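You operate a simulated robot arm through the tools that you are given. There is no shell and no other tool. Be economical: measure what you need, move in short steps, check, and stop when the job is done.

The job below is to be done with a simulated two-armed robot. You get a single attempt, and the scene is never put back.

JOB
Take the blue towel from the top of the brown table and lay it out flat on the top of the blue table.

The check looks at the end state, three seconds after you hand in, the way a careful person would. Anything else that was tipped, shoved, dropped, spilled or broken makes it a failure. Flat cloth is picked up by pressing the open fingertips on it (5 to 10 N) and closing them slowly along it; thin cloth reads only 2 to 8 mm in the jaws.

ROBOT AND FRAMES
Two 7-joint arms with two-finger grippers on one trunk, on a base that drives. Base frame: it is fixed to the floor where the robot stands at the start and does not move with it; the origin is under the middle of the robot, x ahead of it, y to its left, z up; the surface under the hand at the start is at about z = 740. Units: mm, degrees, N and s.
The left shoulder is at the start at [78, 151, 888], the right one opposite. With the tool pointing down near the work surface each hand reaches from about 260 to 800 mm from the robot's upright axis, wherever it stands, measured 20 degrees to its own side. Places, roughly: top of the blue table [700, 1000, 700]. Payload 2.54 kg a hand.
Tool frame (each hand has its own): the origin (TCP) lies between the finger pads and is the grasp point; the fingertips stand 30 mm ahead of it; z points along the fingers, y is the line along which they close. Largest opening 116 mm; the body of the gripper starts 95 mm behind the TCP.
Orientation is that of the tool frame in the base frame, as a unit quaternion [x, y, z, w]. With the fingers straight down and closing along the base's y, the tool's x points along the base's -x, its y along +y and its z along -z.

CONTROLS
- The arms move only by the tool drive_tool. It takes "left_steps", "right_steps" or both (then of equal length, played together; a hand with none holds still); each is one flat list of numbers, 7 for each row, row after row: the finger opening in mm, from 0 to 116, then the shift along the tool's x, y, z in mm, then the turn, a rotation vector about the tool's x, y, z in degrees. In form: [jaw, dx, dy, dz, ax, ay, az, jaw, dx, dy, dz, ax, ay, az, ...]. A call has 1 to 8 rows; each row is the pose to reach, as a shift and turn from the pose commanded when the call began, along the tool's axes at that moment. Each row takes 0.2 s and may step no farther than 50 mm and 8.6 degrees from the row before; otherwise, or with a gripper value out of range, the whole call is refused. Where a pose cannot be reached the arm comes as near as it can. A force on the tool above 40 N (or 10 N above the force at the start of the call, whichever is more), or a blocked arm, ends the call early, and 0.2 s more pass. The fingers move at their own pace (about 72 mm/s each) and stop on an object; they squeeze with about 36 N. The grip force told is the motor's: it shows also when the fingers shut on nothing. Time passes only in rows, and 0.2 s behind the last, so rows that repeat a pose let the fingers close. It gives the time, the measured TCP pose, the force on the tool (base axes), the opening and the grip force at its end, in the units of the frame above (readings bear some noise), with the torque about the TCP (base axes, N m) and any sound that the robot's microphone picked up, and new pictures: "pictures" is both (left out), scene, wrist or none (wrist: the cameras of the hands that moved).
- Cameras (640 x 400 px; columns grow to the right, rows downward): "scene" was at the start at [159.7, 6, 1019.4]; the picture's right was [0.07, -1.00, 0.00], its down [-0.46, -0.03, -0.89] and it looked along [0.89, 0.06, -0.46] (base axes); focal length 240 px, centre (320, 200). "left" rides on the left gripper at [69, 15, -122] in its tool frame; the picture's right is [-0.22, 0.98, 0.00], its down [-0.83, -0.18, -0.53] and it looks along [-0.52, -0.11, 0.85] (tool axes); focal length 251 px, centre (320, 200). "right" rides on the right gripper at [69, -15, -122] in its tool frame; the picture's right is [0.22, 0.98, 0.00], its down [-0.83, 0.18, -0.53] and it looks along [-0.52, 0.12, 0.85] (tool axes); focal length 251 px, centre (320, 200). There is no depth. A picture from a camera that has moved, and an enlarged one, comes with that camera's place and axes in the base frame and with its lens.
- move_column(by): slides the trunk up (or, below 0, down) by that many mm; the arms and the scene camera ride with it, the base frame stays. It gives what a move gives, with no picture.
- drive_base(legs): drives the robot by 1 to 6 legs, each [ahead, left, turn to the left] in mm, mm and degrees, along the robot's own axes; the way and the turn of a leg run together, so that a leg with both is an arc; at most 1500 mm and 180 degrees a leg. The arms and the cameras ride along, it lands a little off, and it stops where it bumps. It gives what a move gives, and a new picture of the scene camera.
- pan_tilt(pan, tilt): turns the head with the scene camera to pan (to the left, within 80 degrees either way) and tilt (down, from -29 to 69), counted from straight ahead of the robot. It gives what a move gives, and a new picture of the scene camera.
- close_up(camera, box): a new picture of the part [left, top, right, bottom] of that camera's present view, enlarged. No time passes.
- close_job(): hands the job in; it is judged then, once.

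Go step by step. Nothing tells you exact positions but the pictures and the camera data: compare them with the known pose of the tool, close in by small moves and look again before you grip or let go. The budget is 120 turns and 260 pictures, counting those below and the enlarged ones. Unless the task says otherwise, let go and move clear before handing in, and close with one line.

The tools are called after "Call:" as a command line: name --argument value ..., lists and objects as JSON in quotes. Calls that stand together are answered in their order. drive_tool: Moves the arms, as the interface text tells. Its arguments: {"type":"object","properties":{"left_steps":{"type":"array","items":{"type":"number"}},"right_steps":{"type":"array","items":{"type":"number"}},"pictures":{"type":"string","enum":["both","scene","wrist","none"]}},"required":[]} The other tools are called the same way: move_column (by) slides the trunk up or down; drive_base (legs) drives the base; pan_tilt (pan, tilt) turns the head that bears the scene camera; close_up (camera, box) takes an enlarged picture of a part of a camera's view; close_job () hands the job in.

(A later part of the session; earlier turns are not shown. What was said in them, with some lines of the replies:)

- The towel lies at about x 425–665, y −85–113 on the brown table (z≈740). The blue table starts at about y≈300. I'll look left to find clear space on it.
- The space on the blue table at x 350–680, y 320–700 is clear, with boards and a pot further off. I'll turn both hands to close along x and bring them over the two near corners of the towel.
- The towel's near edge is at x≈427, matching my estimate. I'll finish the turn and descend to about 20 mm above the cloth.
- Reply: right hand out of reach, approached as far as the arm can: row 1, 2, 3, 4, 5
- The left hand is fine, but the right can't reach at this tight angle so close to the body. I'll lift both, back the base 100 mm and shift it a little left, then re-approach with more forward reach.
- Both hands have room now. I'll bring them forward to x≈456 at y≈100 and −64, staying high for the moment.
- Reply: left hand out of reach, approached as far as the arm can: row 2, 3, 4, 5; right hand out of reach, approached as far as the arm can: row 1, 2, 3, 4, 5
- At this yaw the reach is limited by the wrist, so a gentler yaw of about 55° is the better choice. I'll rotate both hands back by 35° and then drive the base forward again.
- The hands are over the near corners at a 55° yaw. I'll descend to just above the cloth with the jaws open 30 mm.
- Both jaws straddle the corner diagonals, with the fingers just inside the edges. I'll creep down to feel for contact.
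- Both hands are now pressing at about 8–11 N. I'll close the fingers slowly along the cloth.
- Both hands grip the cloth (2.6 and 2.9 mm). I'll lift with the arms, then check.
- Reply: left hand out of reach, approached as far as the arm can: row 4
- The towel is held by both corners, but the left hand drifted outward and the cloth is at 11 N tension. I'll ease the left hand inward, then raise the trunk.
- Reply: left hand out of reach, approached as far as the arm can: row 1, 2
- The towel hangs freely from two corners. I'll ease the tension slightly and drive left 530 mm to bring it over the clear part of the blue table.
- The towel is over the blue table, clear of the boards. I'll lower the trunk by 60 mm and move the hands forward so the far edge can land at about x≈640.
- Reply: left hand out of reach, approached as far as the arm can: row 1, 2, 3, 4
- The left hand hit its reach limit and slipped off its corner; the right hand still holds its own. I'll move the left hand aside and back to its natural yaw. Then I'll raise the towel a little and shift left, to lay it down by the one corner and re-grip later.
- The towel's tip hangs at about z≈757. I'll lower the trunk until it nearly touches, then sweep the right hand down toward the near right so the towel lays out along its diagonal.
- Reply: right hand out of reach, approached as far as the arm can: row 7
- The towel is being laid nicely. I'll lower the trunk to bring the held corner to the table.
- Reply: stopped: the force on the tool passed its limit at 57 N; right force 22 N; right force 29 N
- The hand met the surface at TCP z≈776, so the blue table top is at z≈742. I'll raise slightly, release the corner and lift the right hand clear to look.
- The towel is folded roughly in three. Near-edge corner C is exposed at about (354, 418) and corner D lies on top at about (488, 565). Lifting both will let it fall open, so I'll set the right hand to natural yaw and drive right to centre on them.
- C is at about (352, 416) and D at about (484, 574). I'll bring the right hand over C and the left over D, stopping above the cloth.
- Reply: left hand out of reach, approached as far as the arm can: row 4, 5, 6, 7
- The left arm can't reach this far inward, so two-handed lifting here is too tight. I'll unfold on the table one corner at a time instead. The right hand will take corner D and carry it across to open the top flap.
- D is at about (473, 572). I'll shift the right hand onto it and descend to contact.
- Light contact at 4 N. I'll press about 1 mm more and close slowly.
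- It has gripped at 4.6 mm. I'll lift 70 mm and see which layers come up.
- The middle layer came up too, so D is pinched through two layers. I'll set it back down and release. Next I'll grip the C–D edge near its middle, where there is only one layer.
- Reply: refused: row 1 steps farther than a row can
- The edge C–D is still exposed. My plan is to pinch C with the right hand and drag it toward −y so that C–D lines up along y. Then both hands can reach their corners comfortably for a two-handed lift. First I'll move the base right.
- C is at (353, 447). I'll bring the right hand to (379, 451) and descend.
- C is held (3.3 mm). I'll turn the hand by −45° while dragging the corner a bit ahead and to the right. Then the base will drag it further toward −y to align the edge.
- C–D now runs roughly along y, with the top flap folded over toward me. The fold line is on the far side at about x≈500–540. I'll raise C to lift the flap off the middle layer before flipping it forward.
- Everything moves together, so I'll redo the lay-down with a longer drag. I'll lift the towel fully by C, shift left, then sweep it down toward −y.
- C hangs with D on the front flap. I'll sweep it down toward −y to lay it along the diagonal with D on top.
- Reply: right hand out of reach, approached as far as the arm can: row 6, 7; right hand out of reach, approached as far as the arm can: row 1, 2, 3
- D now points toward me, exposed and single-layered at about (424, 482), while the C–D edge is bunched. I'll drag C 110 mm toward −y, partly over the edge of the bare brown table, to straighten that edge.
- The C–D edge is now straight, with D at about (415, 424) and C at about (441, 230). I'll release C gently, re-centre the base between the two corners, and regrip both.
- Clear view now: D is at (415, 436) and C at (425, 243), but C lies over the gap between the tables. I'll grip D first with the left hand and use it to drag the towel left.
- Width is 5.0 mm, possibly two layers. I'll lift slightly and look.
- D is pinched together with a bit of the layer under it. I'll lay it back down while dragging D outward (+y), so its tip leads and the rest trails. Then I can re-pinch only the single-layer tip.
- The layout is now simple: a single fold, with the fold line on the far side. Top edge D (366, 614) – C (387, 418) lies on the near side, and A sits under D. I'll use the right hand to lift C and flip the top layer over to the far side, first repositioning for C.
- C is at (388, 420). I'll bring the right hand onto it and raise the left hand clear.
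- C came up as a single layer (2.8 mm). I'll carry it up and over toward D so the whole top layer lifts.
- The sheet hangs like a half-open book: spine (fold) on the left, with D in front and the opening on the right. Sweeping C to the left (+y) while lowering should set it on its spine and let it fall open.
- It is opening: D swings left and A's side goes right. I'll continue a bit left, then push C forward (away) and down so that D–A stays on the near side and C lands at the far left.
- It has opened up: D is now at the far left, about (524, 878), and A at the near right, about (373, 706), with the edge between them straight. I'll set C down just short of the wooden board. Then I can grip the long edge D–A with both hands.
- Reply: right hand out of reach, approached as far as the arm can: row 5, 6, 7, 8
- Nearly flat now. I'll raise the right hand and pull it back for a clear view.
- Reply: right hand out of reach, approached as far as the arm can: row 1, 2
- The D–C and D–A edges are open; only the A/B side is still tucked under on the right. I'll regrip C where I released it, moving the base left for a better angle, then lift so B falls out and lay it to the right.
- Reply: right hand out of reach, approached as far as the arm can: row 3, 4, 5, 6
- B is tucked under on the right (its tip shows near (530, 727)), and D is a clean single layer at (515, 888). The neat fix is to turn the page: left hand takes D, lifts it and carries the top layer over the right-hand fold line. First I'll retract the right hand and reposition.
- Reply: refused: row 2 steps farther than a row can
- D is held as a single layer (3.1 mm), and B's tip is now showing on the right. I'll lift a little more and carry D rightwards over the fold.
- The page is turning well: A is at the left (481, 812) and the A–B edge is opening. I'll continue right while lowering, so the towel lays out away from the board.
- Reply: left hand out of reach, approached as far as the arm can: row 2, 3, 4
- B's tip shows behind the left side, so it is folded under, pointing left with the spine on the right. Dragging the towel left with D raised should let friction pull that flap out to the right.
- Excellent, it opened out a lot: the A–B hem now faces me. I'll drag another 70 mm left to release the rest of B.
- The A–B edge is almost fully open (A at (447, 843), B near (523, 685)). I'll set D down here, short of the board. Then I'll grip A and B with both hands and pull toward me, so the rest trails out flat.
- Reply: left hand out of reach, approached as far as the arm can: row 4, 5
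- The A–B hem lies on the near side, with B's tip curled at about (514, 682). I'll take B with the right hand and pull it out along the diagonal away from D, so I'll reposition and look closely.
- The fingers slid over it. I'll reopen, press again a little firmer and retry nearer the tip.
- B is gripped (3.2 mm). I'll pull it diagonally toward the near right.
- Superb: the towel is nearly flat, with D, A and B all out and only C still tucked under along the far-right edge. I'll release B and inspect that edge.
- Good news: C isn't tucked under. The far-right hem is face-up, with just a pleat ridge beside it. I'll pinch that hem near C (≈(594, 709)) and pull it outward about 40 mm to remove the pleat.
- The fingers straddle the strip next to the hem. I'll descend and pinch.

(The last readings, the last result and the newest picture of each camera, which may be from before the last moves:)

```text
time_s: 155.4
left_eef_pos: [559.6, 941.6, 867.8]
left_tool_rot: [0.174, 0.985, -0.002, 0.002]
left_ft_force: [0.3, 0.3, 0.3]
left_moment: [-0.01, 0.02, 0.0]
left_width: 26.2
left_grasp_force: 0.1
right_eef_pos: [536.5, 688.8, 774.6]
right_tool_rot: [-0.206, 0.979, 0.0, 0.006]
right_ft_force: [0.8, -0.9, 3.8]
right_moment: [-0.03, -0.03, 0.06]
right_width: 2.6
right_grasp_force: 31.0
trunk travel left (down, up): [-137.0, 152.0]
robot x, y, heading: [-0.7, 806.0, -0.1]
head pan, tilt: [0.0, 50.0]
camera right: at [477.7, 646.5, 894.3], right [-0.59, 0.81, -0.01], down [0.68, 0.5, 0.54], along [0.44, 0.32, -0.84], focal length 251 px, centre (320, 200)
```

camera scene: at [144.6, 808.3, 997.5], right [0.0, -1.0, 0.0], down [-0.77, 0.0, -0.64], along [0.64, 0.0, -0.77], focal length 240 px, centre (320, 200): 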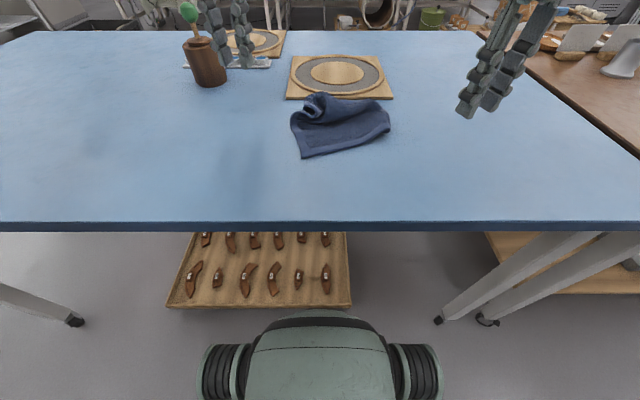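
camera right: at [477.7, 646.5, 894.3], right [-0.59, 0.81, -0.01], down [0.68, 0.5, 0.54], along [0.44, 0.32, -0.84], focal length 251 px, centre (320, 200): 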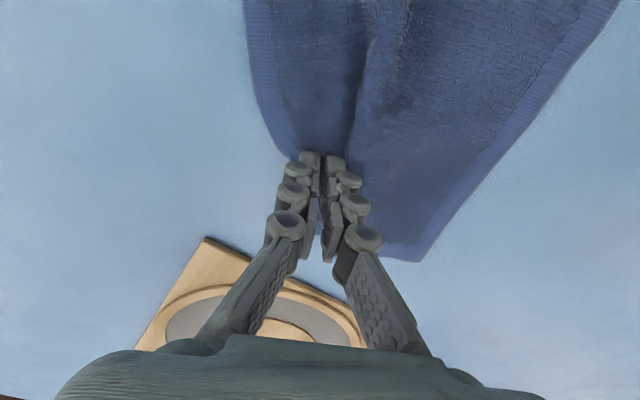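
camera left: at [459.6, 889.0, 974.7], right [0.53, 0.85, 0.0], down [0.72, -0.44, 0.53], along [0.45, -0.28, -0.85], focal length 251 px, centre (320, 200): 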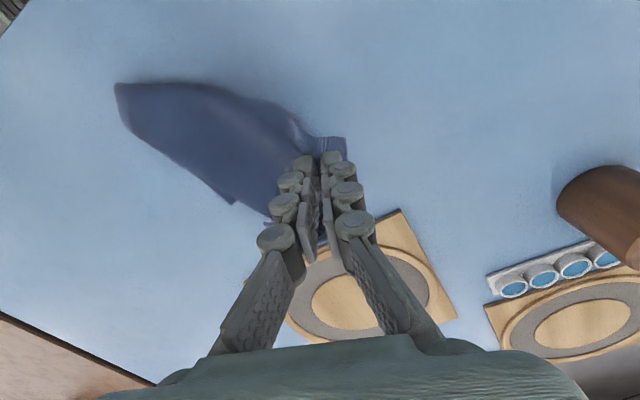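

Call:
drive_tool --right_steps '[0, 1, -5, -5, 0, 0, 0, 0, 2, -18, -5, 0, 0, 0, 0, 4, -34, -5, 0, 0, 0, 0, 5, -50, -5, 0, 0, 0, 0, 5, -50, 0, 0, 0, 0]' --pictures "wrist"

Call:
close_up --camera "scene" --box '[260, 60, 516, 220]'

```text
time_s: 156.6
left_eef_pos: [561.4, 941.1, 870.0]
left_tool_rot: [0.174, 0.985, -0.001, 0.001]
left_ft_force: [0.2, 0.5, -0.1]
left_moment: [-0.02, 0.01, -0.02]
left_width: 25.7
left_grasp_force: 0.0
right_eef_pos: [553.0, 640.4, 774.6]
right_tool_rot: [-0.206, 0.978, 0.0, 0.007]
right_ft_force: [0.7, 0.8, 2.2]
right_moment: [0.03, -0.01, 0.02]
right_width: 2.0
right_grasp_force: 31.6
trunk travel left (down, up): [-137.0, 152.0]
robot x, y, heading: [0.6, 809.5, 0.1]
head pan, tilt: [0.0, 50.0]
camera right: at [494.0, 598.4, 895.3], right [-0.59, 0.81, -0.01], down [0.68, 0.5, 0.54], along [0.44, 0.32, -0.84], focal length 251 px, centre (320, 200)
```

right: 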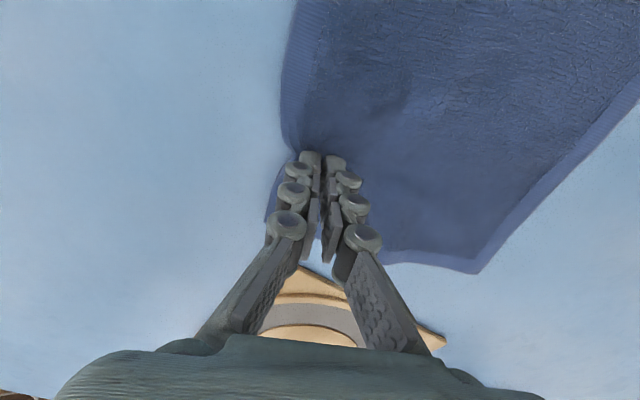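

```text
2.50 times, centred on (388, 140) of scene
camera zoom: at [144.3, 808.4, 997.7], right [0.0, -1.0, 0.0], down [-0.77, 0.0, -0.64], along [0.64, 0.0, -0.77], focal length 600 px, centre (150, 350)
```

zoom: 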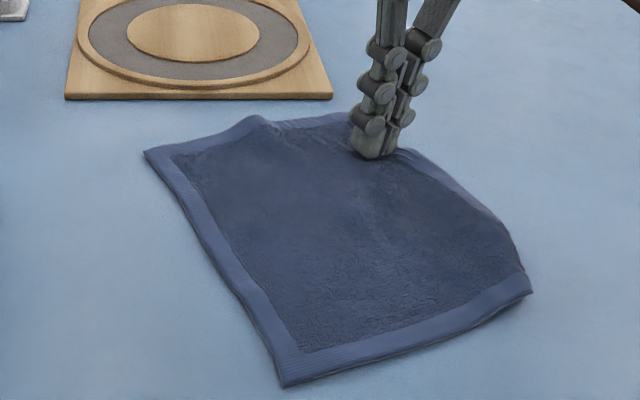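

Beautiful, the pleat is out and the towel lies almost fully flat. I'll release gently, lift the right hand clear and inspect.

Call:
drive_tool --right_steps '[4, 0, 0, 0, 0, 0, 0, 20, 0, 0, 0, 0, 0, 0, 30, 0, 0, -3, 0, 0, 0, 30, 0, 0, -40, 0, 0, 0, 30, 0, 0, -85, 0, 0, 0, 30, 20, -40, -95, 0, 0, 0, 30, 40, -80, -95, 0, 0, 0, 30, 50, -120, -95, 0, 0, 0]' --pictures "none"

Call:
close_up --camera "scene" --box '[280, 80, 480, 205]'

```text
time_s: 158.4
left_eef_pos: [560.4, 940.5, 869.3]
left_tool_rot: [0.174, 0.985, -0.001, 0.002]
left_ft_force: [0.6, 0.6, 0.3]
left_moment: [0.01, -0.03, -0.01]
left_width: 26.0
left_grasp_force: 0.0
right_eef_pos: [554.5, 511.3, 866.8]
right_tool_rot: [-0.207, 0.978, 0.001, 0.007]
right_ft_force: [0.4, 0.7, 0.3]
right_moment: [0.0, -0.02, 0.02]
right_width: 30.0
right_grasp_force: 0.1
trunk travel left (down, up): [-137.0, 152.0]
robot x, y, heading: [-0.6, 804.1, 0.1]
head pan, tilt: [0.0, 50.0]
```

```text
3.20 times, centred on (380, 142) of scene
camera zoom: at [144.6, 808.2, 997.5], right [0.0, -1.0, 0.0], down [-0.77, 0.0, -0.64], along [0.64, 0.0, -0.77], focal length 768 px, centre (128, 384)
```

zoom: 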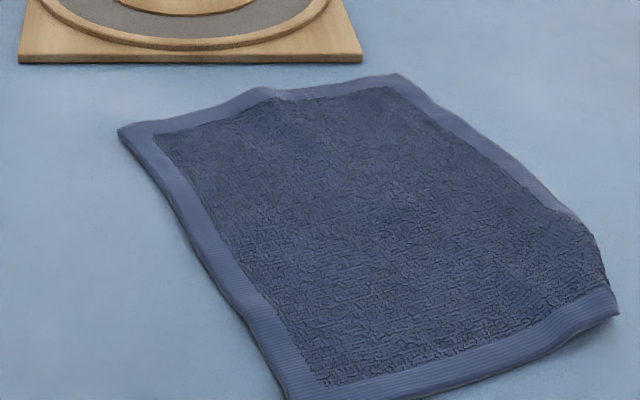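

The towel is flat except for a short bit of hem near B that looks tucked under. I'll take a closer look.

Call:
close_up --camera "scene" --box '[430, 130, 494, 190]'

Call:
close_up --camera "right" --box '[320, 0, 640, 200]'

```text
6.67 times, centred on (462, 160) of scene
camera zoom: at [144.6, 808.2, 997.5], right [0.0, -1.0, 0.0], down [-0.77, 0.0, -0.64], along [0.64, 0.0, -0.77], focal length 1599 px, centre (-627, 467)
```

zoom: 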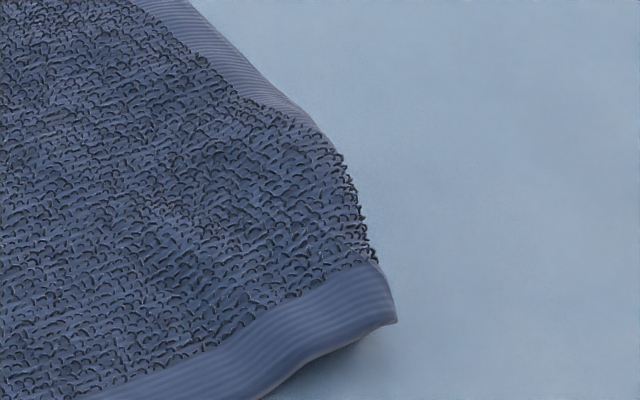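

```text
2.00 times, centred on (480, 100) of right
camera zoom: at [495.3, 469.9, 989.0], right [-0.59, 0.81, 0.0], down [0.68, 0.5, 0.54], along [0.44, 0.32, -0.84], focal length 503 px, centre (0, 400)
```

zoom: 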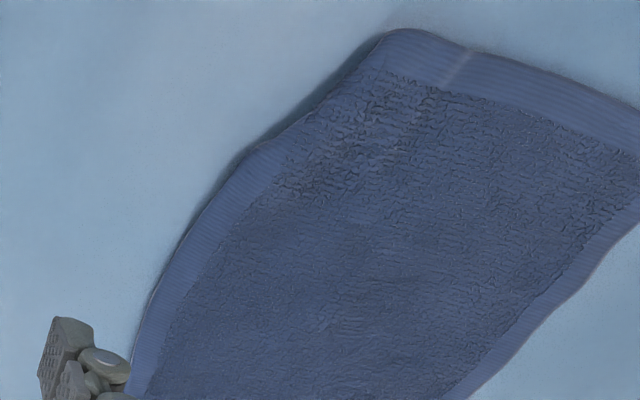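

The hem near B is folded under by about 20 mm. I'll pinch the cloth about 45 mm inside that edge, lift so the hem drops free, swing it outward and lay it down again moving inward.

Call:
drive_tool --right_steps '[22, 18, 37, 0, 0, 0, 0, 22, 35, 74, 0, 0, 0, 0, 22, 52, 111, 10, 0, 0, 0, 22, 70, 148, 25, 0, 0, 0, 22, 70, 148, 60, 0, 0, 0, 22, 70, 148, 85, 0, 0, 0, 22, 70, 148, 91, 0, 0, 0, 22, 70, 148, 92, 0, 0, 0]' --pictures "wrist"

```text
time_s: 160.2
left_eef_pos: [559.9, 940.9, 871.0]
left_tool_rot: [0.174, 0.985, -0.001, 0.002]
left_ft_force: [0.0, 0.1, 0.4]
left_moment: [-0.01, 0.03, -0.02]
left_width: 25.9
left_grasp_force: 0.0
right_eef_pos: [431.7, 616.1, 776.1]
right_tool_rot: [-0.207, 0.978, 0.0, 0.008]
right_ft_force: [0.5, -1.2, 0.8]
right_moment: [-0.06, 0.0, -0.01]
right_width: 22.4
right_grasp_force: 0.3
trunk travel left (down, up): [-137.0, 152.0]
robot x, y, heading: [1.8, 807.8, -0.1]
head pan, tilt: [0.0, 50.0]
camera right: at [372.8, 574.3, 896.3], right [-0.59, 0.81, -0.01], down [0.68, 0.5, 0.54], along [0.44, 0.32, -0.84], focal length 251 px, centre (320, 200)
```

right: 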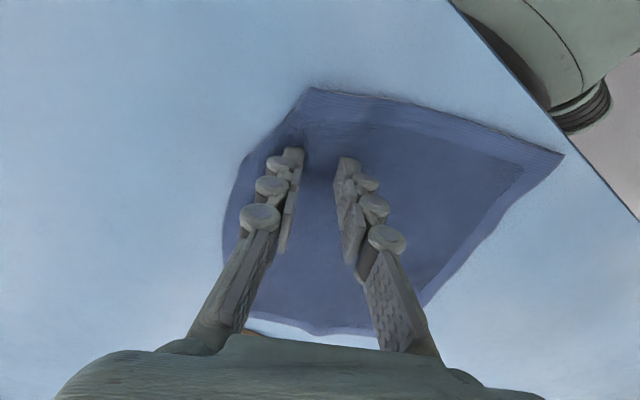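

Call:
drive_tool --right_steps '[22, 0, 0, 2, 0, 0, 0, 22, 0, 0, 3.5, 0, 0, 0, 19, 0, 0, 3.5, 0, 0, 0, 15, 0, 0, 3.5, 0, 0, 0, 11, 0, 0, 3.5, 0, 0, 0, 6, 0, 0, 3.5, 0, 0, 0, 0, 0, 0, 3.5, 0, 0, 0, 0, 0, 0, 3, 0, 0, 0]' --pictures "none"

```text
time_s: 162.0
left_eef_pos: [560.9, 941.0, 870.0]
left_tool_rot: [0.173, 0.985, -0.001, 0.002]
left_ft_force: [0.1, 0.6, -0.9]
left_moment: [-0.02, 0.01, 0.01]
left_width: 26.0
left_grasp_force: 0.0
right_eef_pos: [430.4, 616.7, 771.8]
right_tool_rot: [-0.206, 0.979, 0.0, 0.007]
right_ft_force: [2.5, -1.5, 12.6]
right_moment: [-0.07, -0.05, 0.0]
right_width: 3.1
right_grasp_force: 32.5
trunk travel left (down, up): [-137.0, 152.0]
robot x, y, heading: [1.2, 809.0, -0.0]
head pan, tilt: [0.0, 50.0]
```

Call:
drive_tool --right_steps '[0, 0, 0, -35, 0, 0, 0, 0, 9, -20, -65, 0, 0, 0, 0, 20, -45, -75, 0, 0, 0, 0, 20, -45, -62, 0, 0, 0, 0, 15, -34, -45, 0, 0, 0, 0, 10, -22, -28, 0, 0, 0, 0, 5, -10, -12, 0, 0, 0, 0, 1, -2, -4, 0, 0, 0]' --pictures "none"

Call:
close_up --camera "scene" --box '[280, 80, 480, 205]'

Call:
close_up --camera "right" --box '[160, 50, 480, 250]'

```text
time_s: 163.8
left_eef_pos: [559.9, 941.9, 870.9]
left_tool_rot: [0.173, 0.985, 0.0, 0.002]
left_ft_force: [-0.2, -0.4, -0.4]
left_moment: [0.0, -0.03, -0.02]
left_width: 26.0
left_grasp_force: 0.0
right_eef_pos: [432.3, 617.0, 776.7]
right_tool_rot: [-0.205, 0.979, 0.0, 0.009]
right_ft_force: [-0.2, -0.7, 12.2]
right_moment: [0.02, -0.09, 0.01]
right_width: 3.6
right_grasp_force: 31.0
trunk travel left (down, up): [-137.0, 152.0]
robot x, y, heading: [-0.7, 809.2, -0.1]
head pan, tilt: [0.0, 50.0]
```

```text
3.20 times, centred on (380, 142) of scene
camera zoom: at [143.8, 808.5, 998.0], right [0.0, -1.0, 0.0], down [-0.77, 0.0, -0.64], along [0.64, 0.0, -0.77], focal length 768 px, centre (128, 384)
```

zoom: 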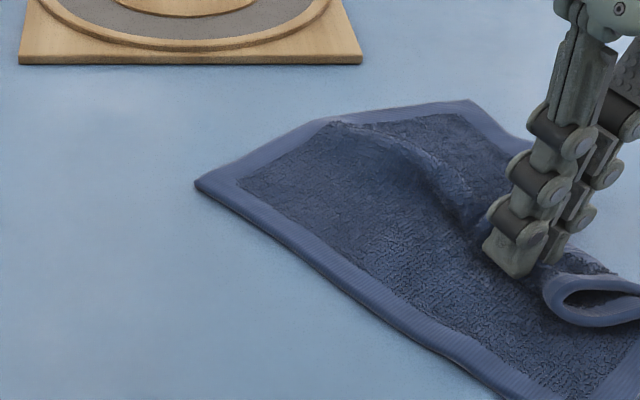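

```text
2.00 times, centred on (320, 150) of right
camera zoom: at [372.4, 575.3, 897.8], right [-0.59, 0.81, -0.01], down [0.67, 0.5, 0.55], along [0.45, 0.32, -0.84], focal length 503 px, centre (320, 300)
```

zoom: 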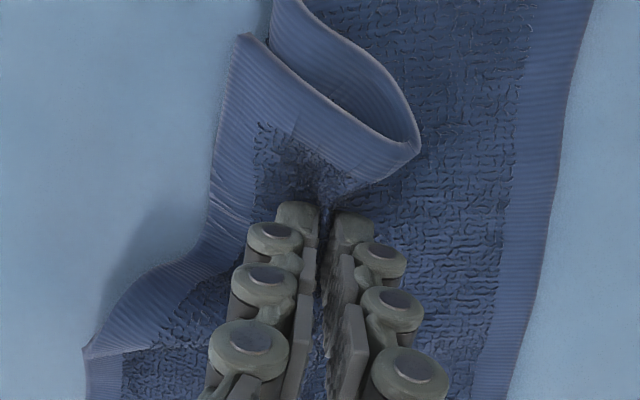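

The hem is out now, but there's a pleat inward of the pinch. I'll pull the pinch outward 45 mm to stretch it flat.

Call:
drive_tool --right_steps '[0, 4, -10, -4, 0, 0, 0, 0, 9, -22, -4, 0, 0, 0, 0, 14, -34, -4, 0, 0, 0, 0, 20, -46, -4, 0, 0, 0, 0, 20, -46, 0, 0, 0, 0]' --pictures "none"

Call:
close_up --camera "scene" --box '[290, 80, 530, 230]'

Call:
close_up --camera "right" --box '[160, 50, 480, 250]'

```text
time_s: 165.0
left_eef_pos: [560.2, 942.3, 870.1]
left_tool_rot: [0.173, 0.985, -0.001, 0.001]
left_ft_force: [-0.4, 0.3, 0.3]
left_moment: [0.0, 0.02, 0.0]
left_width: 26.2
left_grasp_force: 0.0
right_eef_pos: [432.7, 564.7, 777.9]
right_tool_rot: [-0.206, 0.978, -0.001, 0.008]
right_ft_force: [1.9, 1.6, 10.8]
right_moment: [0.06, -0.06, 0.03]
right_width: 3.5
right_grasp_force: 33.3
trunk travel left (down, up): [-137.0, 152.0]
robot x, y, heading: [-3.2, 810.2, -0.1]
head pan, tilt: [0.0, 50.0]
```

```text
2.67 times, centred on (410, 155) of scene
camera zoom: at [144.1, 808.7, 997.9], right [0.0, -1.0, 0.0], down [-0.77, 0.0, -0.64], along [0.64, 0.0, -0.77], focal length 640 px, centre (80, 320)
```

zoom: 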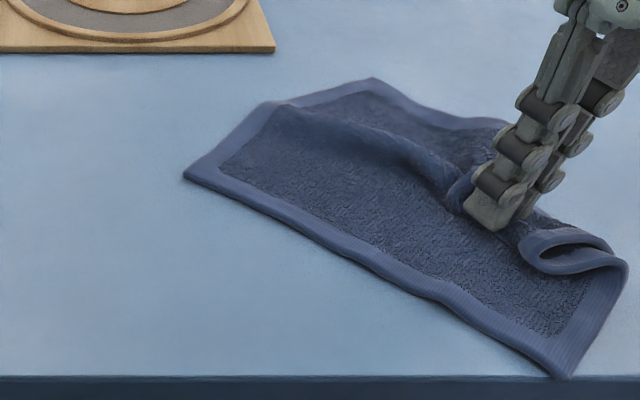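

```text
2.00 times, centred on (320, 150) of right
camera zoom: at [372.9, 523.8, 898.0], right [-0.59, 0.81, -0.01], down [0.67, 0.5, 0.55], along [0.44, 0.32, -0.84], focal length 503 px, centre (320, 300)
```

zoom: 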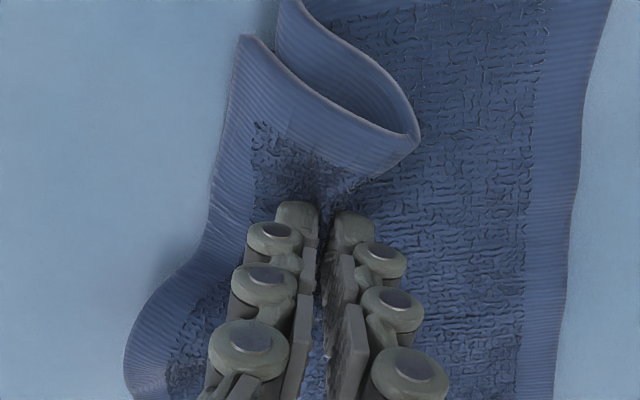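

Call:
drive_tool --right_steps '[4, 0, 0, 0, 0, 0, 0, 20, 0, 0, 0, 0, 0, 0, 30, 0, 0, -3, 0, 0, 0, 30, 0, 0, -40, 0, 0, 0, 30, 0, 0, -85, 0, 0, 0, 30, -20, -20, -95, 0, 0, 0, 30, -40, -45, -95, 0, 0, 0, 30, -50, -70, -95, 0, 0, 0]' --pictures "none"

Call:
close_up --camera "scene" --box '[290, 80, 530, 230]'

Call:
close_up --camera "right" --box '[320, 0, 640, 200]'

```text
time_s: 166.8
left_eef_pos: [559.9, 941.4, 869.5]
left_tool_rot: [0.174, 0.985, -0.001, 0.001]
left_ft_force: [0.2, 0.5, -0.2]
left_moment: [0.0, -0.01, -0.02]
left_width: 25.9
left_grasp_force: 0.1
right_eef_pos: [505.5, 520.5, 872.0]
right_tool_rot: [-0.206, 0.979, 0.0, 0.006]
right_ft_force: [-1.0, 0.4, 0.6]
right_moment: [-0.01, 0.03, 0.0]
right_width: 30.0
right_grasp_force: 0.1
trunk travel left (down, up): [-137.0, 152.0]
robot x, y, heading: [1.2, 812.7, 0.1]
head pan, tilt: [0.0, 50.0]
```

```text
2.67 times, centred on (410, 155) of scene
camera zoom: at [144.6, 808.3, 997.5], right [0.0, -1.0, 0.0], down [-0.77, 0.0, -0.64], along [0.64, 0.0, -0.77], focal length 640 px, centre (80, 320)
```

zoom: 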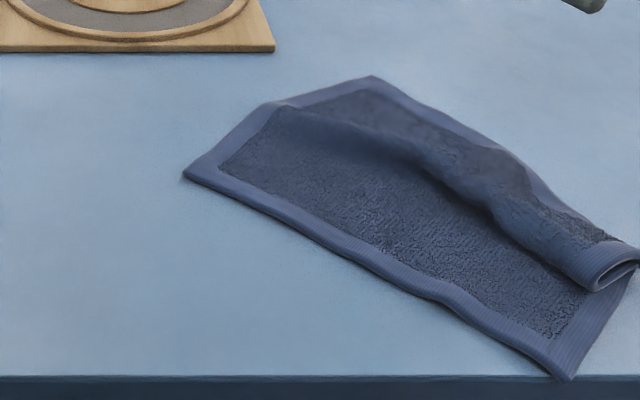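

```text
2.00 times, centred on (480, 100) of right
camera zoom: at [446.0, 479.0, 993.0], right [-0.59, 0.81, -0.01], down [0.68, 0.5, 0.54], along [0.44, 0.32, -0.84], focal length 503 px, centre (0, 400)
```

zoom: 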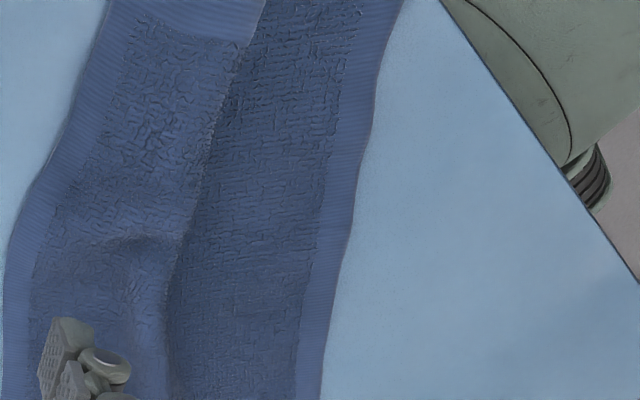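

A pleat remains, fanning out toward B, with the hem face-up, so the same cure applies: pinch the hem strip near B and pull it outward. I'll move the base right for reach.

Call:
drive_base --legs '[[0, -130, 0]]'

Call:
close_up --camera "scene" --box '[290, 80, 490, 205]'

```text
time_s: 168.7
left_eef_pos: [560.2, 814.6, 871.4]
left_tool_rot: [0.172, 0.985, -0.002, 0.001]
left_ft_force: [0.6, -0.8, 0.3]
left_moment: [0.0, -0.01, 0.0]
left_width: 26.0
left_grasp_force: 0.1
right_eef_pos: [505.7, 392.3, 872.1]
right_tool_rot: [-0.209, 0.978, 0.0, 0.006]
right_ft_force: [0.1, 0.8, -0.6]
right_moment: [-0.03, 0.0, 0.02]
right_width: 30.1
right_grasp_force: 0.0
trunk travel left (down, up): [-137.0, 152.0]
robot x, y, heading: [-3.5, 678.9, 0.2]
head pan, tilt: [0.0, 50.0]
camera scene: at [144.6, 679.2, 997.5], right [0.0, -1.0, 0.0], down [-0.77, 0.0, -0.64], along [0.64, 0.0, -0.77], focal length 240 px, centre (320, 200)
```

scene: 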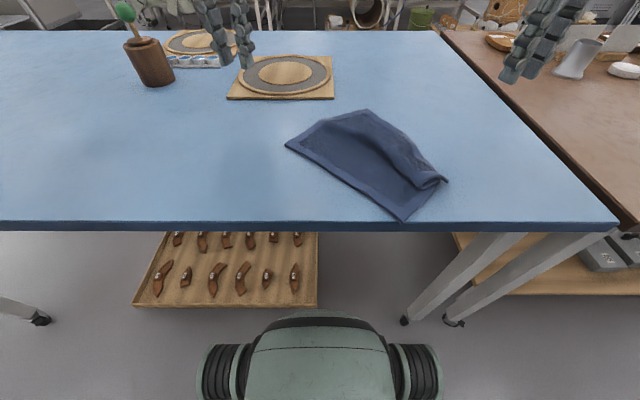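

```text
3.20 times, centred on (390, 142) of scene
camera zoom: at [144.6, 679.2, 997.5], right [0.0, -1.0, 0.0], down [-0.77, 0.0, -0.64], along [0.64, 0.0, -0.77], focal length 768 px, centre (96, 384)
```

zoom: 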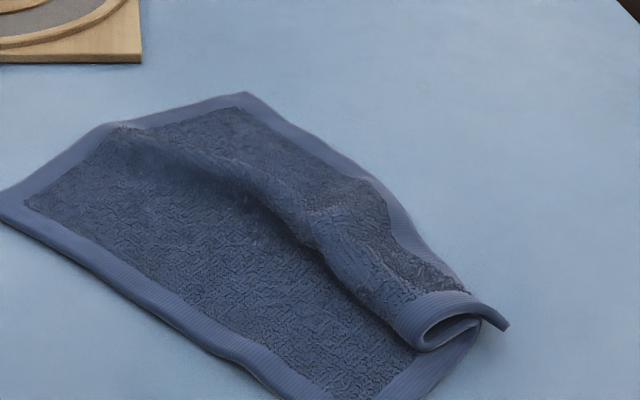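

Call:
drive_tool --right_steps '[18, 9, 38, 0, 0, 0, 0, 18, 18, 75, 5, 0, 0, 0, 18, 26, 112, 10, 0, 0, 0, 18, 35, 149, 20, 0, 0, 0, 18, 35, 149, 50, 0, 0, 0, 18, 35, 149, 80, 0, 0, 0, 18, 35, 149, 82, 0, 0, 0]' --pictures "wrist"

```text
time_s: 170.3
left_eef_pos: [562.3, 814.5, 869.2]
left_tool_rot: [0.171, 0.985, 0.0, 0.002]
left_ft_force: [0.1, 0.7, 0.3]
left_moment: [-0.01, 0.01, 0.01]
left_width: 26.1
left_grasp_force: 0.0
right_eef_pos: [414.3, 516.2, 791.2]
right_tool_rot: [-0.208, 0.978, 0.0, 0.007]
right_ft_force: [0.9, 0.1, 0.2]
right_moment: [0.04, 0.0, 0.01]
right_width: 18.0
right_grasp_force: 0.0
trunk travel left (down, up): [-137.0, 152.0]
robot x, y, heading: [-0.4, 677.0, 0.1]
head pan, tilt: [0.0, 50.0]
camera right: at [356.2, 474.5, 912.2], right [-0.59, 0.8, -0.01], down [0.67, 0.5, 0.54], along [0.44, 0.32, -0.84], focal length 251 px, centre (320, 200)
```

right: 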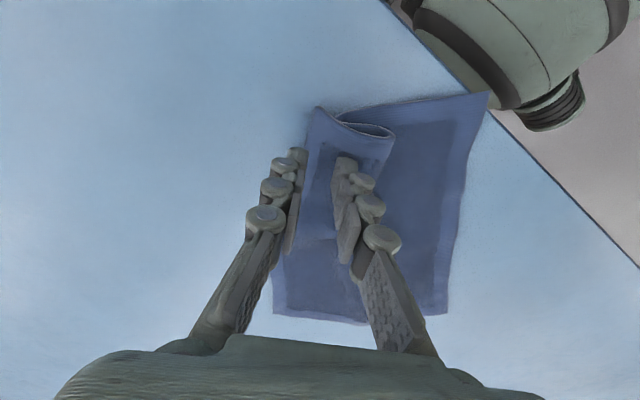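

Call:
drive_tool --right_steps '[14, 2, 1, 6, 0, 0, 0, 14, 2, 1, 10, 0, 0, 0, 14, 2, 1, 12, 0, 0, 0, 14, 2, 1, 12, 0, 0, 0]' --pictures "none"

```text
time_s: 171.3
left_eef_pos: [558.4, 815.2, 869.2]
left_tool_rot: [0.171, 0.985, -0.001, 0.002]
left_ft_force: [0.0, 0.4, -0.2]
left_moment: [0.01, 0.0, -0.01]
left_width: 25.8
left_grasp_force: 0.0
right_eef_pos: [412.6, 516.2, 776.9]
right_tool_rot: [-0.208, 0.978, 0.0, 0.007]
right_ft_force: [-0.4, 0.7, 4.6]
right_moment: [0.06, 0.03, -0.01]
right_width: 14.0
right_grasp_force: 0.1
trunk travel left (down, up): [-137.0, 152.0]
robot x, y, heading: [-2.6, 679.7, -0.1]
head pan, tilt: [0.0, 50.0]
```

Call:
drive_tool --right_steps '[14, 0, 0, 1, 0, 0, 0, 11, 0, 0, 1.3, 0, 0, 0, 8, 0, 0, 1.3, 0, 0, 0, 5, 0, 0, 1.3, 0, 0, 0, 0, 0, 0, 1.3, 0, 0, 0, 0, 0, 0, 1.3, 0, 0, 0, 0, 0, 0, -12, 0, 0, 0, 0, 0, 0, -25, 0, 0, 0]' --pictures "wrist"

Call:
close_up --camera "scene" --box '[330, 110, 490, 230]'

```text
time_s: 173.1
left_eef_pos: [559.5, 814.9, 869.5]
left_tool_rot: [0.172, 0.985, -0.001, 0.002]
left_ft_force: [0.1, 0.6, 0.4]
left_moment: [0.02, 0.0, 0.03]
left_width: 26.1
left_grasp_force: 0.1
right_eef_pos: [410.3, 514.0, 800.2]
right_tool_rot: [-0.209, 0.978, -0.002, 0.007]
right_ft_force: [0.3, -0.3, -0.3]
right_moment: [-0.01, 0.01, -0.01]
right_width: 0.0
right_grasp_force: 28.8
trunk travel left (down, up): [-137.0, 152.0]
robot x, y, heading: [-0.6, 680.2, 0.1]
head pan, tilt: [0.0, 50.0]
camera right: at [351.8, 473.1, 921.7], right [-0.59, 0.8, -0.01], down [0.67, 0.5, 0.54], along [0.44, 0.32, -0.84], focal length 251 px, centre (320, 200)
```

right: 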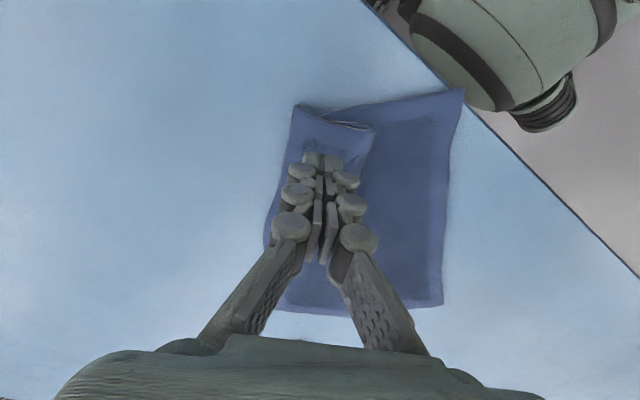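

```text
3.33 times, centred on (410, 170) of scene
camera zoom: at [144.6, 679.3, 997.5], right [0.0, -1.0, 0.0], down [-0.77, 0.0, -0.64], along [0.64, 0.0, -0.77], focal length 799 px, centre (20, 300)
```

zoom: 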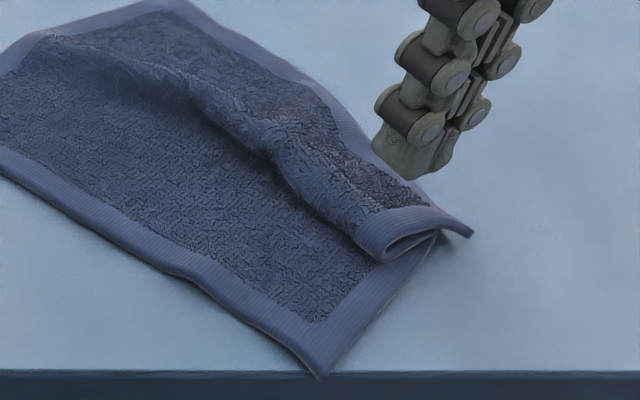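

It missed with too light a pinch. I'll retry with a wider opening and more pressure, slightly nearer B.

Call:
drive_tool --right_steps '[22, 6, 2, 0, 0, 0, 0, 22, 6, 2, 12, 0, 0, 0, 22, 6, 2, 22, 0, 0, 0, 22, 6, 2, 25.5, 0, 0, 0, 22, 6, 2, 26, 0, 0, 0]' --pictures "none"

```text
time_s: 174.3
left_eef_pos: [558.6, 814.8, 871.2]
left_tool_rot: [0.171, 0.985, -0.001, 0.002]
left_ft_force: [0.1, -0.7, -0.4]
left_moment: [-0.01, -0.02, -0.03]
left_width: 26.1
left_grasp_force: 0.1
right_eef_pos: [404.9, 516.7, 776.7]
right_tool_rot: [-0.208, 0.978, 0.001, 0.008]
right_ft_force: [-0.7, 0.9, 15.3]
right_moment: [0.24, 0.12, 0.0]
right_width: 22.7
right_grasp_force: 0.3
trunk travel left (down, up): [-137.0, 152.0]
robot x, y, heading: [-0.8, 678.1, 0.1]
head pan, tilt: [0.0, 50.0]
```

Call:
drive_tool --right_steps '[19, 0, -1, 1, 0, 0, 0, 16, 0, -2, 1.5, 0, 0, 0, 13, 0, -3, 2, 0, 0, 0, 10, 0, -4, 2.5, 0, 0, 0, 6, 0, -4, 2.5, 0, 0, 0, 0, 0, -4, 2.5, 0, 0, 0, 0, 0, -4, 2.5, 0, 0, 0, 0, 0, -4, -10, 0, 0, 0]' --pictures "wrist"

```text
time_s: 176.1
left_eef_pos: [560.4, 814.2, 869.5]
left_tool_rot: [0.172, 0.985, -0.001, 0.002]
left_ft_force: [0.5, 0.0, -0.9]
left_moment: [0.02, 0.0, -0.01]
left_width: 26.1
left_grasp_force: 0.1
right_eef_pos: [407.1, 510.9, 784.1]
right_tool_rot: [-0.208, 0.978, -0.001, 0.005]
right_ft_force: [0.4, -0.3, -0.2]
right_moment: [-0.01, -0.05, 0.03]
right_width: 3.5
right_grasp_force: 32.0
trunk travel left (down, up): [-137.0, 152.0]
robot x, y, heading: [1.0, 679.5, 0.1]
head pan, tilt: [0.0, 50.0]
camera right: at [348.7, 469.4, 905.7], right [-0.59, 0.8, -0.01], down [0.68, 0.5, 0.54], along [0.44, 0.32, -0.84], focal length 251 px, centre (320, 200)
```

right: 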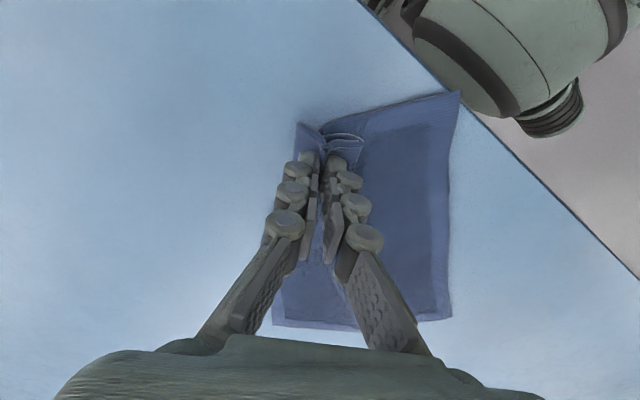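

Gripped (3.5 mm). Now I'll pull B outward to the right and slightly ahead.

Call:
drive_tool --right_steps '[0, -2, -18, -12, 0, 0, 0, 0, -4, -36, -14, 0, 0, 0, 0, -6, -54, -12, 0, 0, 0, 0, -8, -70, -6, 0, 0, 0, 0, -10, -87, 0, 0, 0, 0, 0, -10, -87, 5, 0, 0, 0]' --pictures "wrist"

Call:
close_up --camera "scene" --box '[280, 80, 520, 230]'

```text
time_s: 177.5
left_eef_pos: [559.0, 815.0, 869.4]
left_tool_rot: [0.172, 0.985, 0.0, 0.002]
left_ft_force: [0.2, 0.4, -0.3]
left_moment: [0.01, 0.01, 0.02]
left_width: 26.1
left_grasp_force: 0.1
right_eef_pos: [453.2, 435.7, 781.1]
right_tool_rot: [-0.209, 0.978, 0.001, 0.008]
right_ft_force: [0.9, 0.1, -0.3]
right_moment: [-0.01, -0.01, 0.0]
right_width: 3.9
right_grasp_force: 35.4
trunk travel left (down, up): [-137.0, 152.0]
robot x, y, heading: [-0.5, 679.9, 0.3]
head pan, tilt: [0.0, 50.0]
camera right: at [394.6, 394.5, 901.7], right [-0.59, 0.8, -0.01], down [0.67, 0.5, 0.54], along [0.44, 0.32, -0.84], focal length 251 px, centre (320, 200)
```

right: 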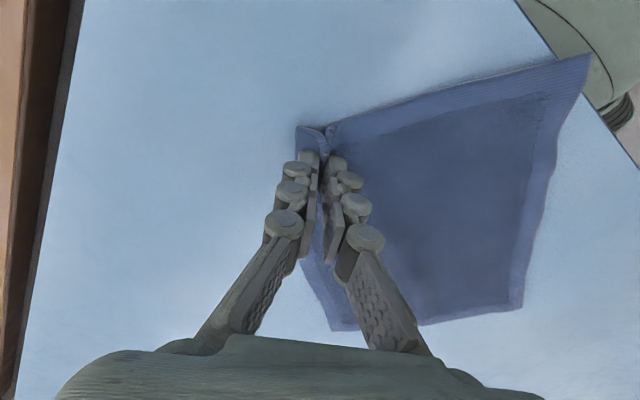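

```text
2.67 times, centred on (400, 155) of scene
camera zoom: at [144.6, 679.3, 997.6], right [0.0, -1.0, 0.0], down [-0.77, 0.0, -0.64], along [0.64, 0.0, -0.77], focal length 640 px, centre (107, 320)
```

zoom: 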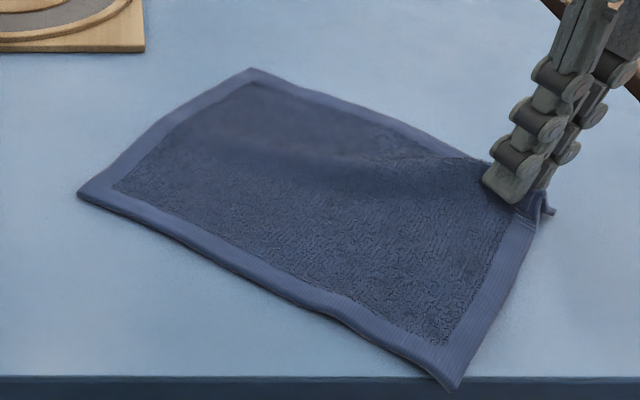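

Excellent, the pleat is gone. Corner A slightly overhangs the near table edge, so I'll pull about 45 mm more along the A→B direction to bring it in, then release.

Call:
drive_tool --right_steps '[0, -7, -13, -2, 0, 0, 0, 0, -14, -26, -2, 0, 0, 0, 0, -21, -40, 0, 0, 0, 0, 0, -21, -40, 3, 0, 0, 0, 5, -21, -40, 4, 0, 0, 0, 22, -21, -40, 4, 0, 0, 0, 30, -21, -40, 0, 0, 0, 30, -21, -40, -45, 0, 0, 0]' --pictures "none"

Call:
drive_tool --right_steps '[30, 0, 0, -40, 0, 0, 0, 30, -10, -40, -50, 0, 0, 0, 30, -20, -80, -50, 0, 0, 0]' --pictures "none"

Call:
close_up --camera "scene" --box '[280, 80, 520, 230]'

Call:
close_up --camera "right" --box '[320, 0, 640, 200]'

```text
refused: steps must hold 7 numbers for each row
```

```text
time_s: 178.3
left_eef_pos: [559.7, 813.9, 870.2]
left_tool_rot: [0.172, 0.985, -0.001, 0.001]
left_ft_force: [0.0, 0.0, -1.2]
left_moment: [0.02, 0.02, 0.05]
left_width: 26.0
left_grasp_force: 0.2
right_eef_pos: [503.7, 369.1, 832.6]
right_tool_rot: [-0.209, 0.978, 0.0, 0.007]
right_ft_force: [-0.5, 0.1, 1.2]
right_moment: [0.04, -0.02, -0.01]
right_width: 30.0
right_grasp_force: 0.0
trunk travel left (down, up): [-137.0, 152.0]
robot x, y, heading: [-3.4, 680.9, 0.2]
head pan, tilt: [0.0, 50.0]
```

```text
2.67 times, centred on (400, 155) of scene
camera zoom: at [144.7, 679.2, 997.5], right [0.0, -1.0, 0.0], down [-0.77, 0.0, -0.64], along [0.64, 0.0, -0.77], focal length 640 px, centre (107, 320)
```

zoom: 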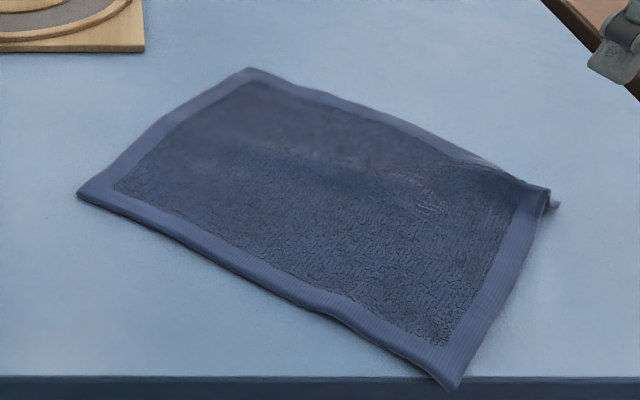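

```text
2.00 times, centred on (480, 100) of right
camera zoom: at [444.9, 326.5, 953.7], right [-0.59, 0.8, -0.01], down [0.67, 0.5, 0.54], along [0.44, 0.32, -0.84], focal length 503 px, centre (0, 400)
```

zoom: 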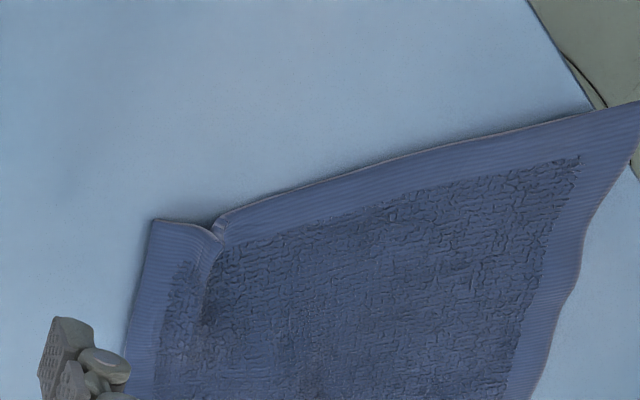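

The towel is flat, but corner A still overhangs the table edge slightly, because my pull was refused on a typo and the hand has already let go. I'll go back to the same spot near B, re-pinch the small ridge and pull along A→B.

Call:
drive_tool --right_steps '[24, 10, 40, 0, 0, 0, 0, 24, 20, 80, 0, 0, 0, 0, 24, 20, 80, 30, 0, 0, 0, 24, 20, 80, 50, 0, 0, 0, 24, 20, 80, 57, 0, 0, 0, 24, 20, 80, 59, 0, 0, 0]' --pictures "wrist"

```text
time_s: 179.7
left_eef_pos: [558.9, 814.5, 869.7]
left_tool_rot: [0.172, 0.985, 0.0, 0.001]
left_ft_force: [-0.4, 0.0, 0.9]
left_moment: [0.0, 0.02, 0.02]
left_width: 25.9
left_grasp_force: 0.1
right_eef_pos: [452.3, 435.3, 772.4]
right_tool_rot: [-0.207, 0.978, 0.0, 0.008]
right_ft_force: [-1.1, -1.2, 5.7]
right_moment: [0.0, 0.04, 0.01]
right_width: 24.0
right_grasp_force: 0.1
trunk travel left (down, up): [-137.0, 152.0]
robot x, y, heading: [-4.2, 681.8, 0.4]
head pan, tilt: [0.0, 50.0]
camera right: at [392.5, 392.5, 894.0], right [-0.59, 0.8, -0.01], down [0.67, 0.5, 0.54], along [0.44, 0.32, -0.84], focal length 251 px, centre (320, 200)
```

right: 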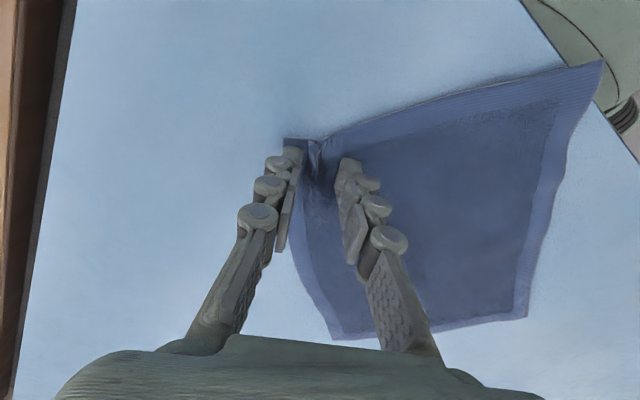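

Call:
drive_tool --right_steps '[21, 0, 0, 0.5, 0, 0, 0, 18, 0, 0, 1, 0, 0, 0, 14, 0, 0, 1, 0, 0, 0, 10, 0, 0, 1, 0, 0, 0, 6, 0, 0, 1, 0, 0, 0, 0, 0, 0, 1, 0, 0, 0, 0, 0, 0, 1, 0, 0, 0]' --pictures "none"

Call:
drive_tool --right_steps '[0, -2, -4, -4, 0, 0, 0, 0, -8, -16, -4, 0, 0, 0, 0, -14, -28, -4, 0, 0, 0, 0, -21, -40, -3, 0, 0, 0, 0, -21, -40, 0, 0, 0, 0]' --pictures "none"

Call:
close_up --camera "scene" --box '[280, 80, 520, 230]'

```text
time_s: 181.3
left_eef_pos: [559.5, 815.1, 870.2]
left_tool_rot: [0.172, 0.985, -0.001, 0.001]
left_ft_force: [0.0, -0.9, 0.5]
left_moment: [0.01, 0.0, 0.0]
left_width: 25.7
left_grasp_force: 0.0
right_eef_pos: [453.2, 435.2, 772.4]
right_tool_rot: [-0.209, 0.978, -0.001, 0.006]
right_ft_force: [-0.1, -0.4, 5.0]
right_moment: [0.0, -0.02, 0.0]
right_width: 4.9
right_grasp_force: 33.4
trunk travel left (down, up): [-137.0, 152.0]
robot x, y, heading: [-4.8, 677.1, 0.2]
head pan, tilt: [0.0, 50.0]
```

```text
time_s: 182.5
left_eef_pos: [560.2, 814.6, 869.7]
left_tool_rot: [0.172, 0.985, -0.001, 0.002]
left_ft_force: [-0.2, -0.9, 1.1]
left_moment: [-0.03, 0.0, -0.02]
left_width: 26.3
left_grasp_force: 0.0
right_eef_pos: [488.1, 409.1, 772.2]
right_tool_rot: [-0.209, 0.978, 0.0, 0.008]
right_ft_force: [0.6, 1.5, 6.1]
right_moment: [0.02, 0.03, 0.02]
right_width: 4.2
right_grasp_force: 33.5
trunk travel left (down, up): [-137.0, 152.0]
robot x, y, heading: [-0.8, 680.9, 0.3]
head pan, tilt: [0.0, 50.0]
```

```text
2.67 times, centred on (400, 155) of scene
camera zoom: at [144.3, 679.6, 997.8], right [0.0, -1.0, 0.0], down [-0.77, 0.0, -0.64], along [0.64, 0.0, -0.77], focal length 640 px, centre (107, 320)
```

zoom: 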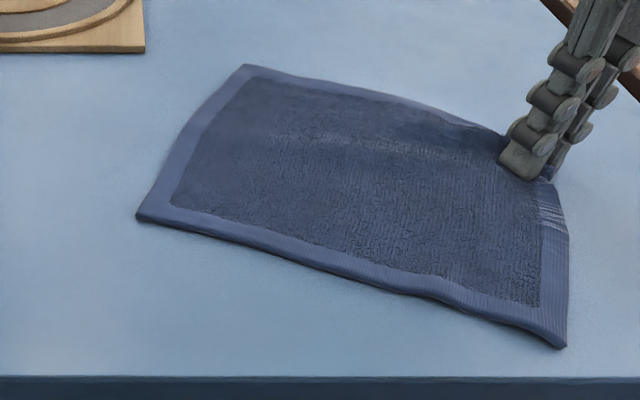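

Now the whole towel lies on the table, well clear of the edge and the board. I'll release and lift away.

Call:
drive_tool --right_steps '[6, 0, 0, 1, 0, 0, 0, 20, 0, 0, 0, 0, 0, 0, 30, 0, 0, 0, 0, 0, 0, 30, 0, 0, -20, 0, 0, 0, 30, 0, 0, -60, 0, 0, 0, 30, 0, -10, -95, 0, 0, 0, 30, -10, -40, -100, 0, 0, 0]' --pictures "none"

Call:
close_up --camera "scene" --box '[310, 85, 510, 210]'

Call:
close_up --camera "right" --box '[240, 0, 640, 250]'

```text
time_s: 184.1
left_eef_pos: [560.0, 813.4, 871.0]
left_tool_rot: [0.172, 0.985, 0.0, 0.002]
left_ft_force: [-0.6, 0.0, -0.5]
left_moment: [0.03, 0.0, 0.02]
left_width: 26.0
left_grasp_force: 0.0
right_eef_pos: [512.4, 376.6, 871.7]
right_tool_rot: [-0.209, 0.978, 0.001, 0.006]
right_ft_force: [0.0, 0.2, -0.1]
right_moment: [0.02, 0.01, 0.02]
right_width: 29.8
right_grasp_force: 0.0
trunk travel left (down, up): [-137.0, 152.0]
robot x, y, heading: [-1.8, 681.2, 0.4]
head pan, tilt: [0.0, 50.0]
```

```text
3.20 times, centred on (410, 148) of scene
camera zoom: at [144.6, 679.3, 997.5], right [0.0, -1.0, 0.0], down [-0.77, 0.0, -0.64], along [0.64, 0.0, -0.77], focal length 768 px, centre (32, 368)
```

zoom: 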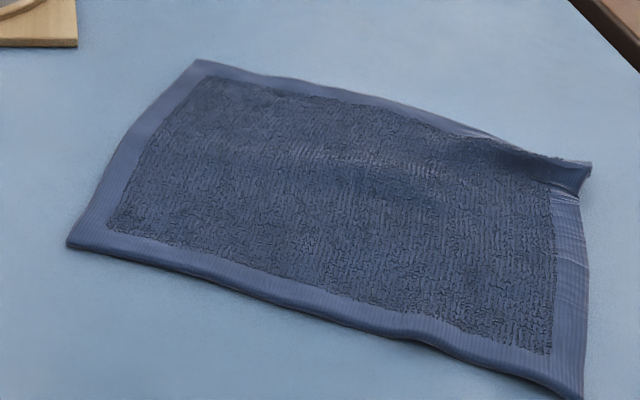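

```text
1.60 times, centred on (440, 125) of right
camera zoom: at [453.9, 334.5, 993.5], right [-0.59, 0.8, 0.0], down [0.67, 0.5, 0.54], along [0.44, 0.32, -0.84], focal length 402 px, centre (128, 320)
```

zoom: 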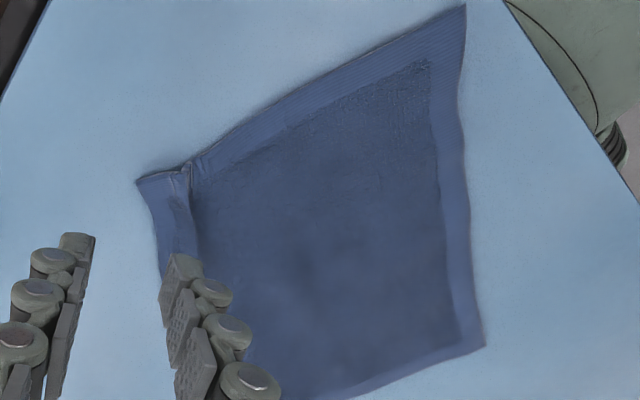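

Flat, with only a small crease where I pinched near B. I'll press that down once with closed fingers and retreat.

Call:
drive_tool --right_steps '[0, 5, 20, 20, 0, 0, 0, 0, 9, 39, 50, 0, 0, 0, 0, 9, 39, 80, 0, 0, 0, 0, 9, 39, 96, 0, 0, 0, 0, 9, 39, 100.5, 0, 0, 0, 0, 9, 30, 101, 0, 0, 0, 0, 9, 20, 101, 0, 0, 0, 0, 9, 20, 60, 0, 0, 0]' --pictures "none"

Call:
drive_tool --right_steps '[0, 0, -10, -40, 0, 0, 0, 0, 0, -40, -60, 0, 0, 0, 0, 0, -80, -70, 0, 0, 0]' --pictures "scene"

Call:
close_up --camera "scene" --box '[310, 85, 510, 210]'

```text
time_s: 185.9
left_eef_pos: [560.7, 814.9, 870.1]
left_tool_rot: [0.171, 0.985, -0.002, 0.002]
left_ft_force: [-0.2, -0.3, -0.1]
left_moment: [0.04, -0.02, -0.01]
left_width: 25.7
left_grasp_force: 0.1
right_eef_pos: [498.8, 388.0, 810.9]
right_tool_rot: [-0.209, 0.978, 0.0, 0.007]
right_ft_force: [-0.1, 0.2, 0.6]
right_moment: [-0.04, -0.04, -0.01]
right_width: 0.2
right_grasp_force: 29.1
trunk travel left (down, up): [-137.0, 152.0]
robot x, y, heading: [-2.2, 680.9, 0.1]
head pan, tilt: [0.0, 50.0]
```

```text
time_s: 186.7
left_eef_pos: [560.8, 815.5, 869.7]
left_tool_rot: [0.171, 0.985, -0.001, 0.002]
left_ft_force: [0.4, -0.5, 0.0]
left_moment: [-0.02, -0.03, 0.04]
left_width: 25.9
left_grasp_force: 0.0
right_eef_pos: [528.4, 316.8, 884.0]
right_tool_rot: [-0.208, 0.978, 0.0, 0.006]
right_ft_force: [0.4, 0.5, 0.0]
right_moment: [0.0, 0.02, -0.01]
right_width: 0.4
right_grasp_force: 29.2
trunk travel left (down, up): [-137.0, 152.0]
robot x, y, heading: [-3.8, 680.7, 0.3]
head pan, tilt: [0.0, 50.0]
camera scene: at [144.7, 679.2, 997.5], right [0.0, -1.0, 0.0], down [-0.77, 0.0, -0.64], along [0.64, 0.0, -0.77], focal length 240 px, centre (320, 200)
```

scene: 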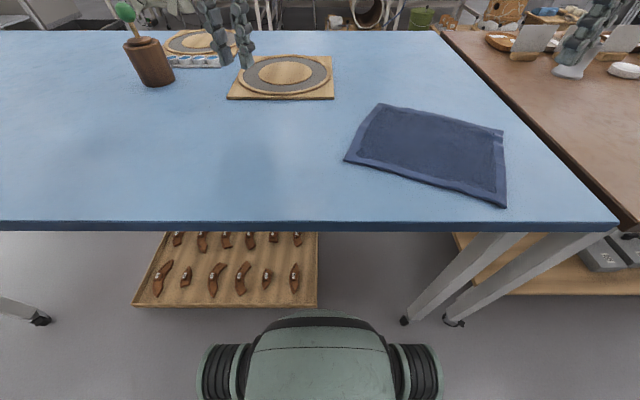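

```text
3.20 times, centred on (410, 148) of scene
camera zoom: at [144.7, 679.2, 997.5], right [0.0, -1.0, 0.0], down [-0.77, 0.0, -0.64], along [0.64, 0.0, -0.77], focal length 768 px, centre (32, 368)
```

zoom: 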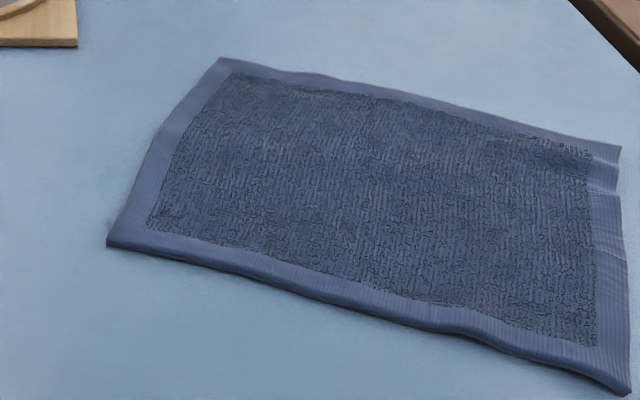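

The towel lies fully spread and flat on the blue table, all four corners out and clear of the boards. The other objects look undisturbed and both hands are clear, so I'm handing in.

Call:
close_job

```text
The job is handed in.
```

The blue towel is spread flat on top of the blue table, with all four corners out and clear of the edge and the boards. Both grippers are empty and clear of it, and nothing else appears to have been disturbed.
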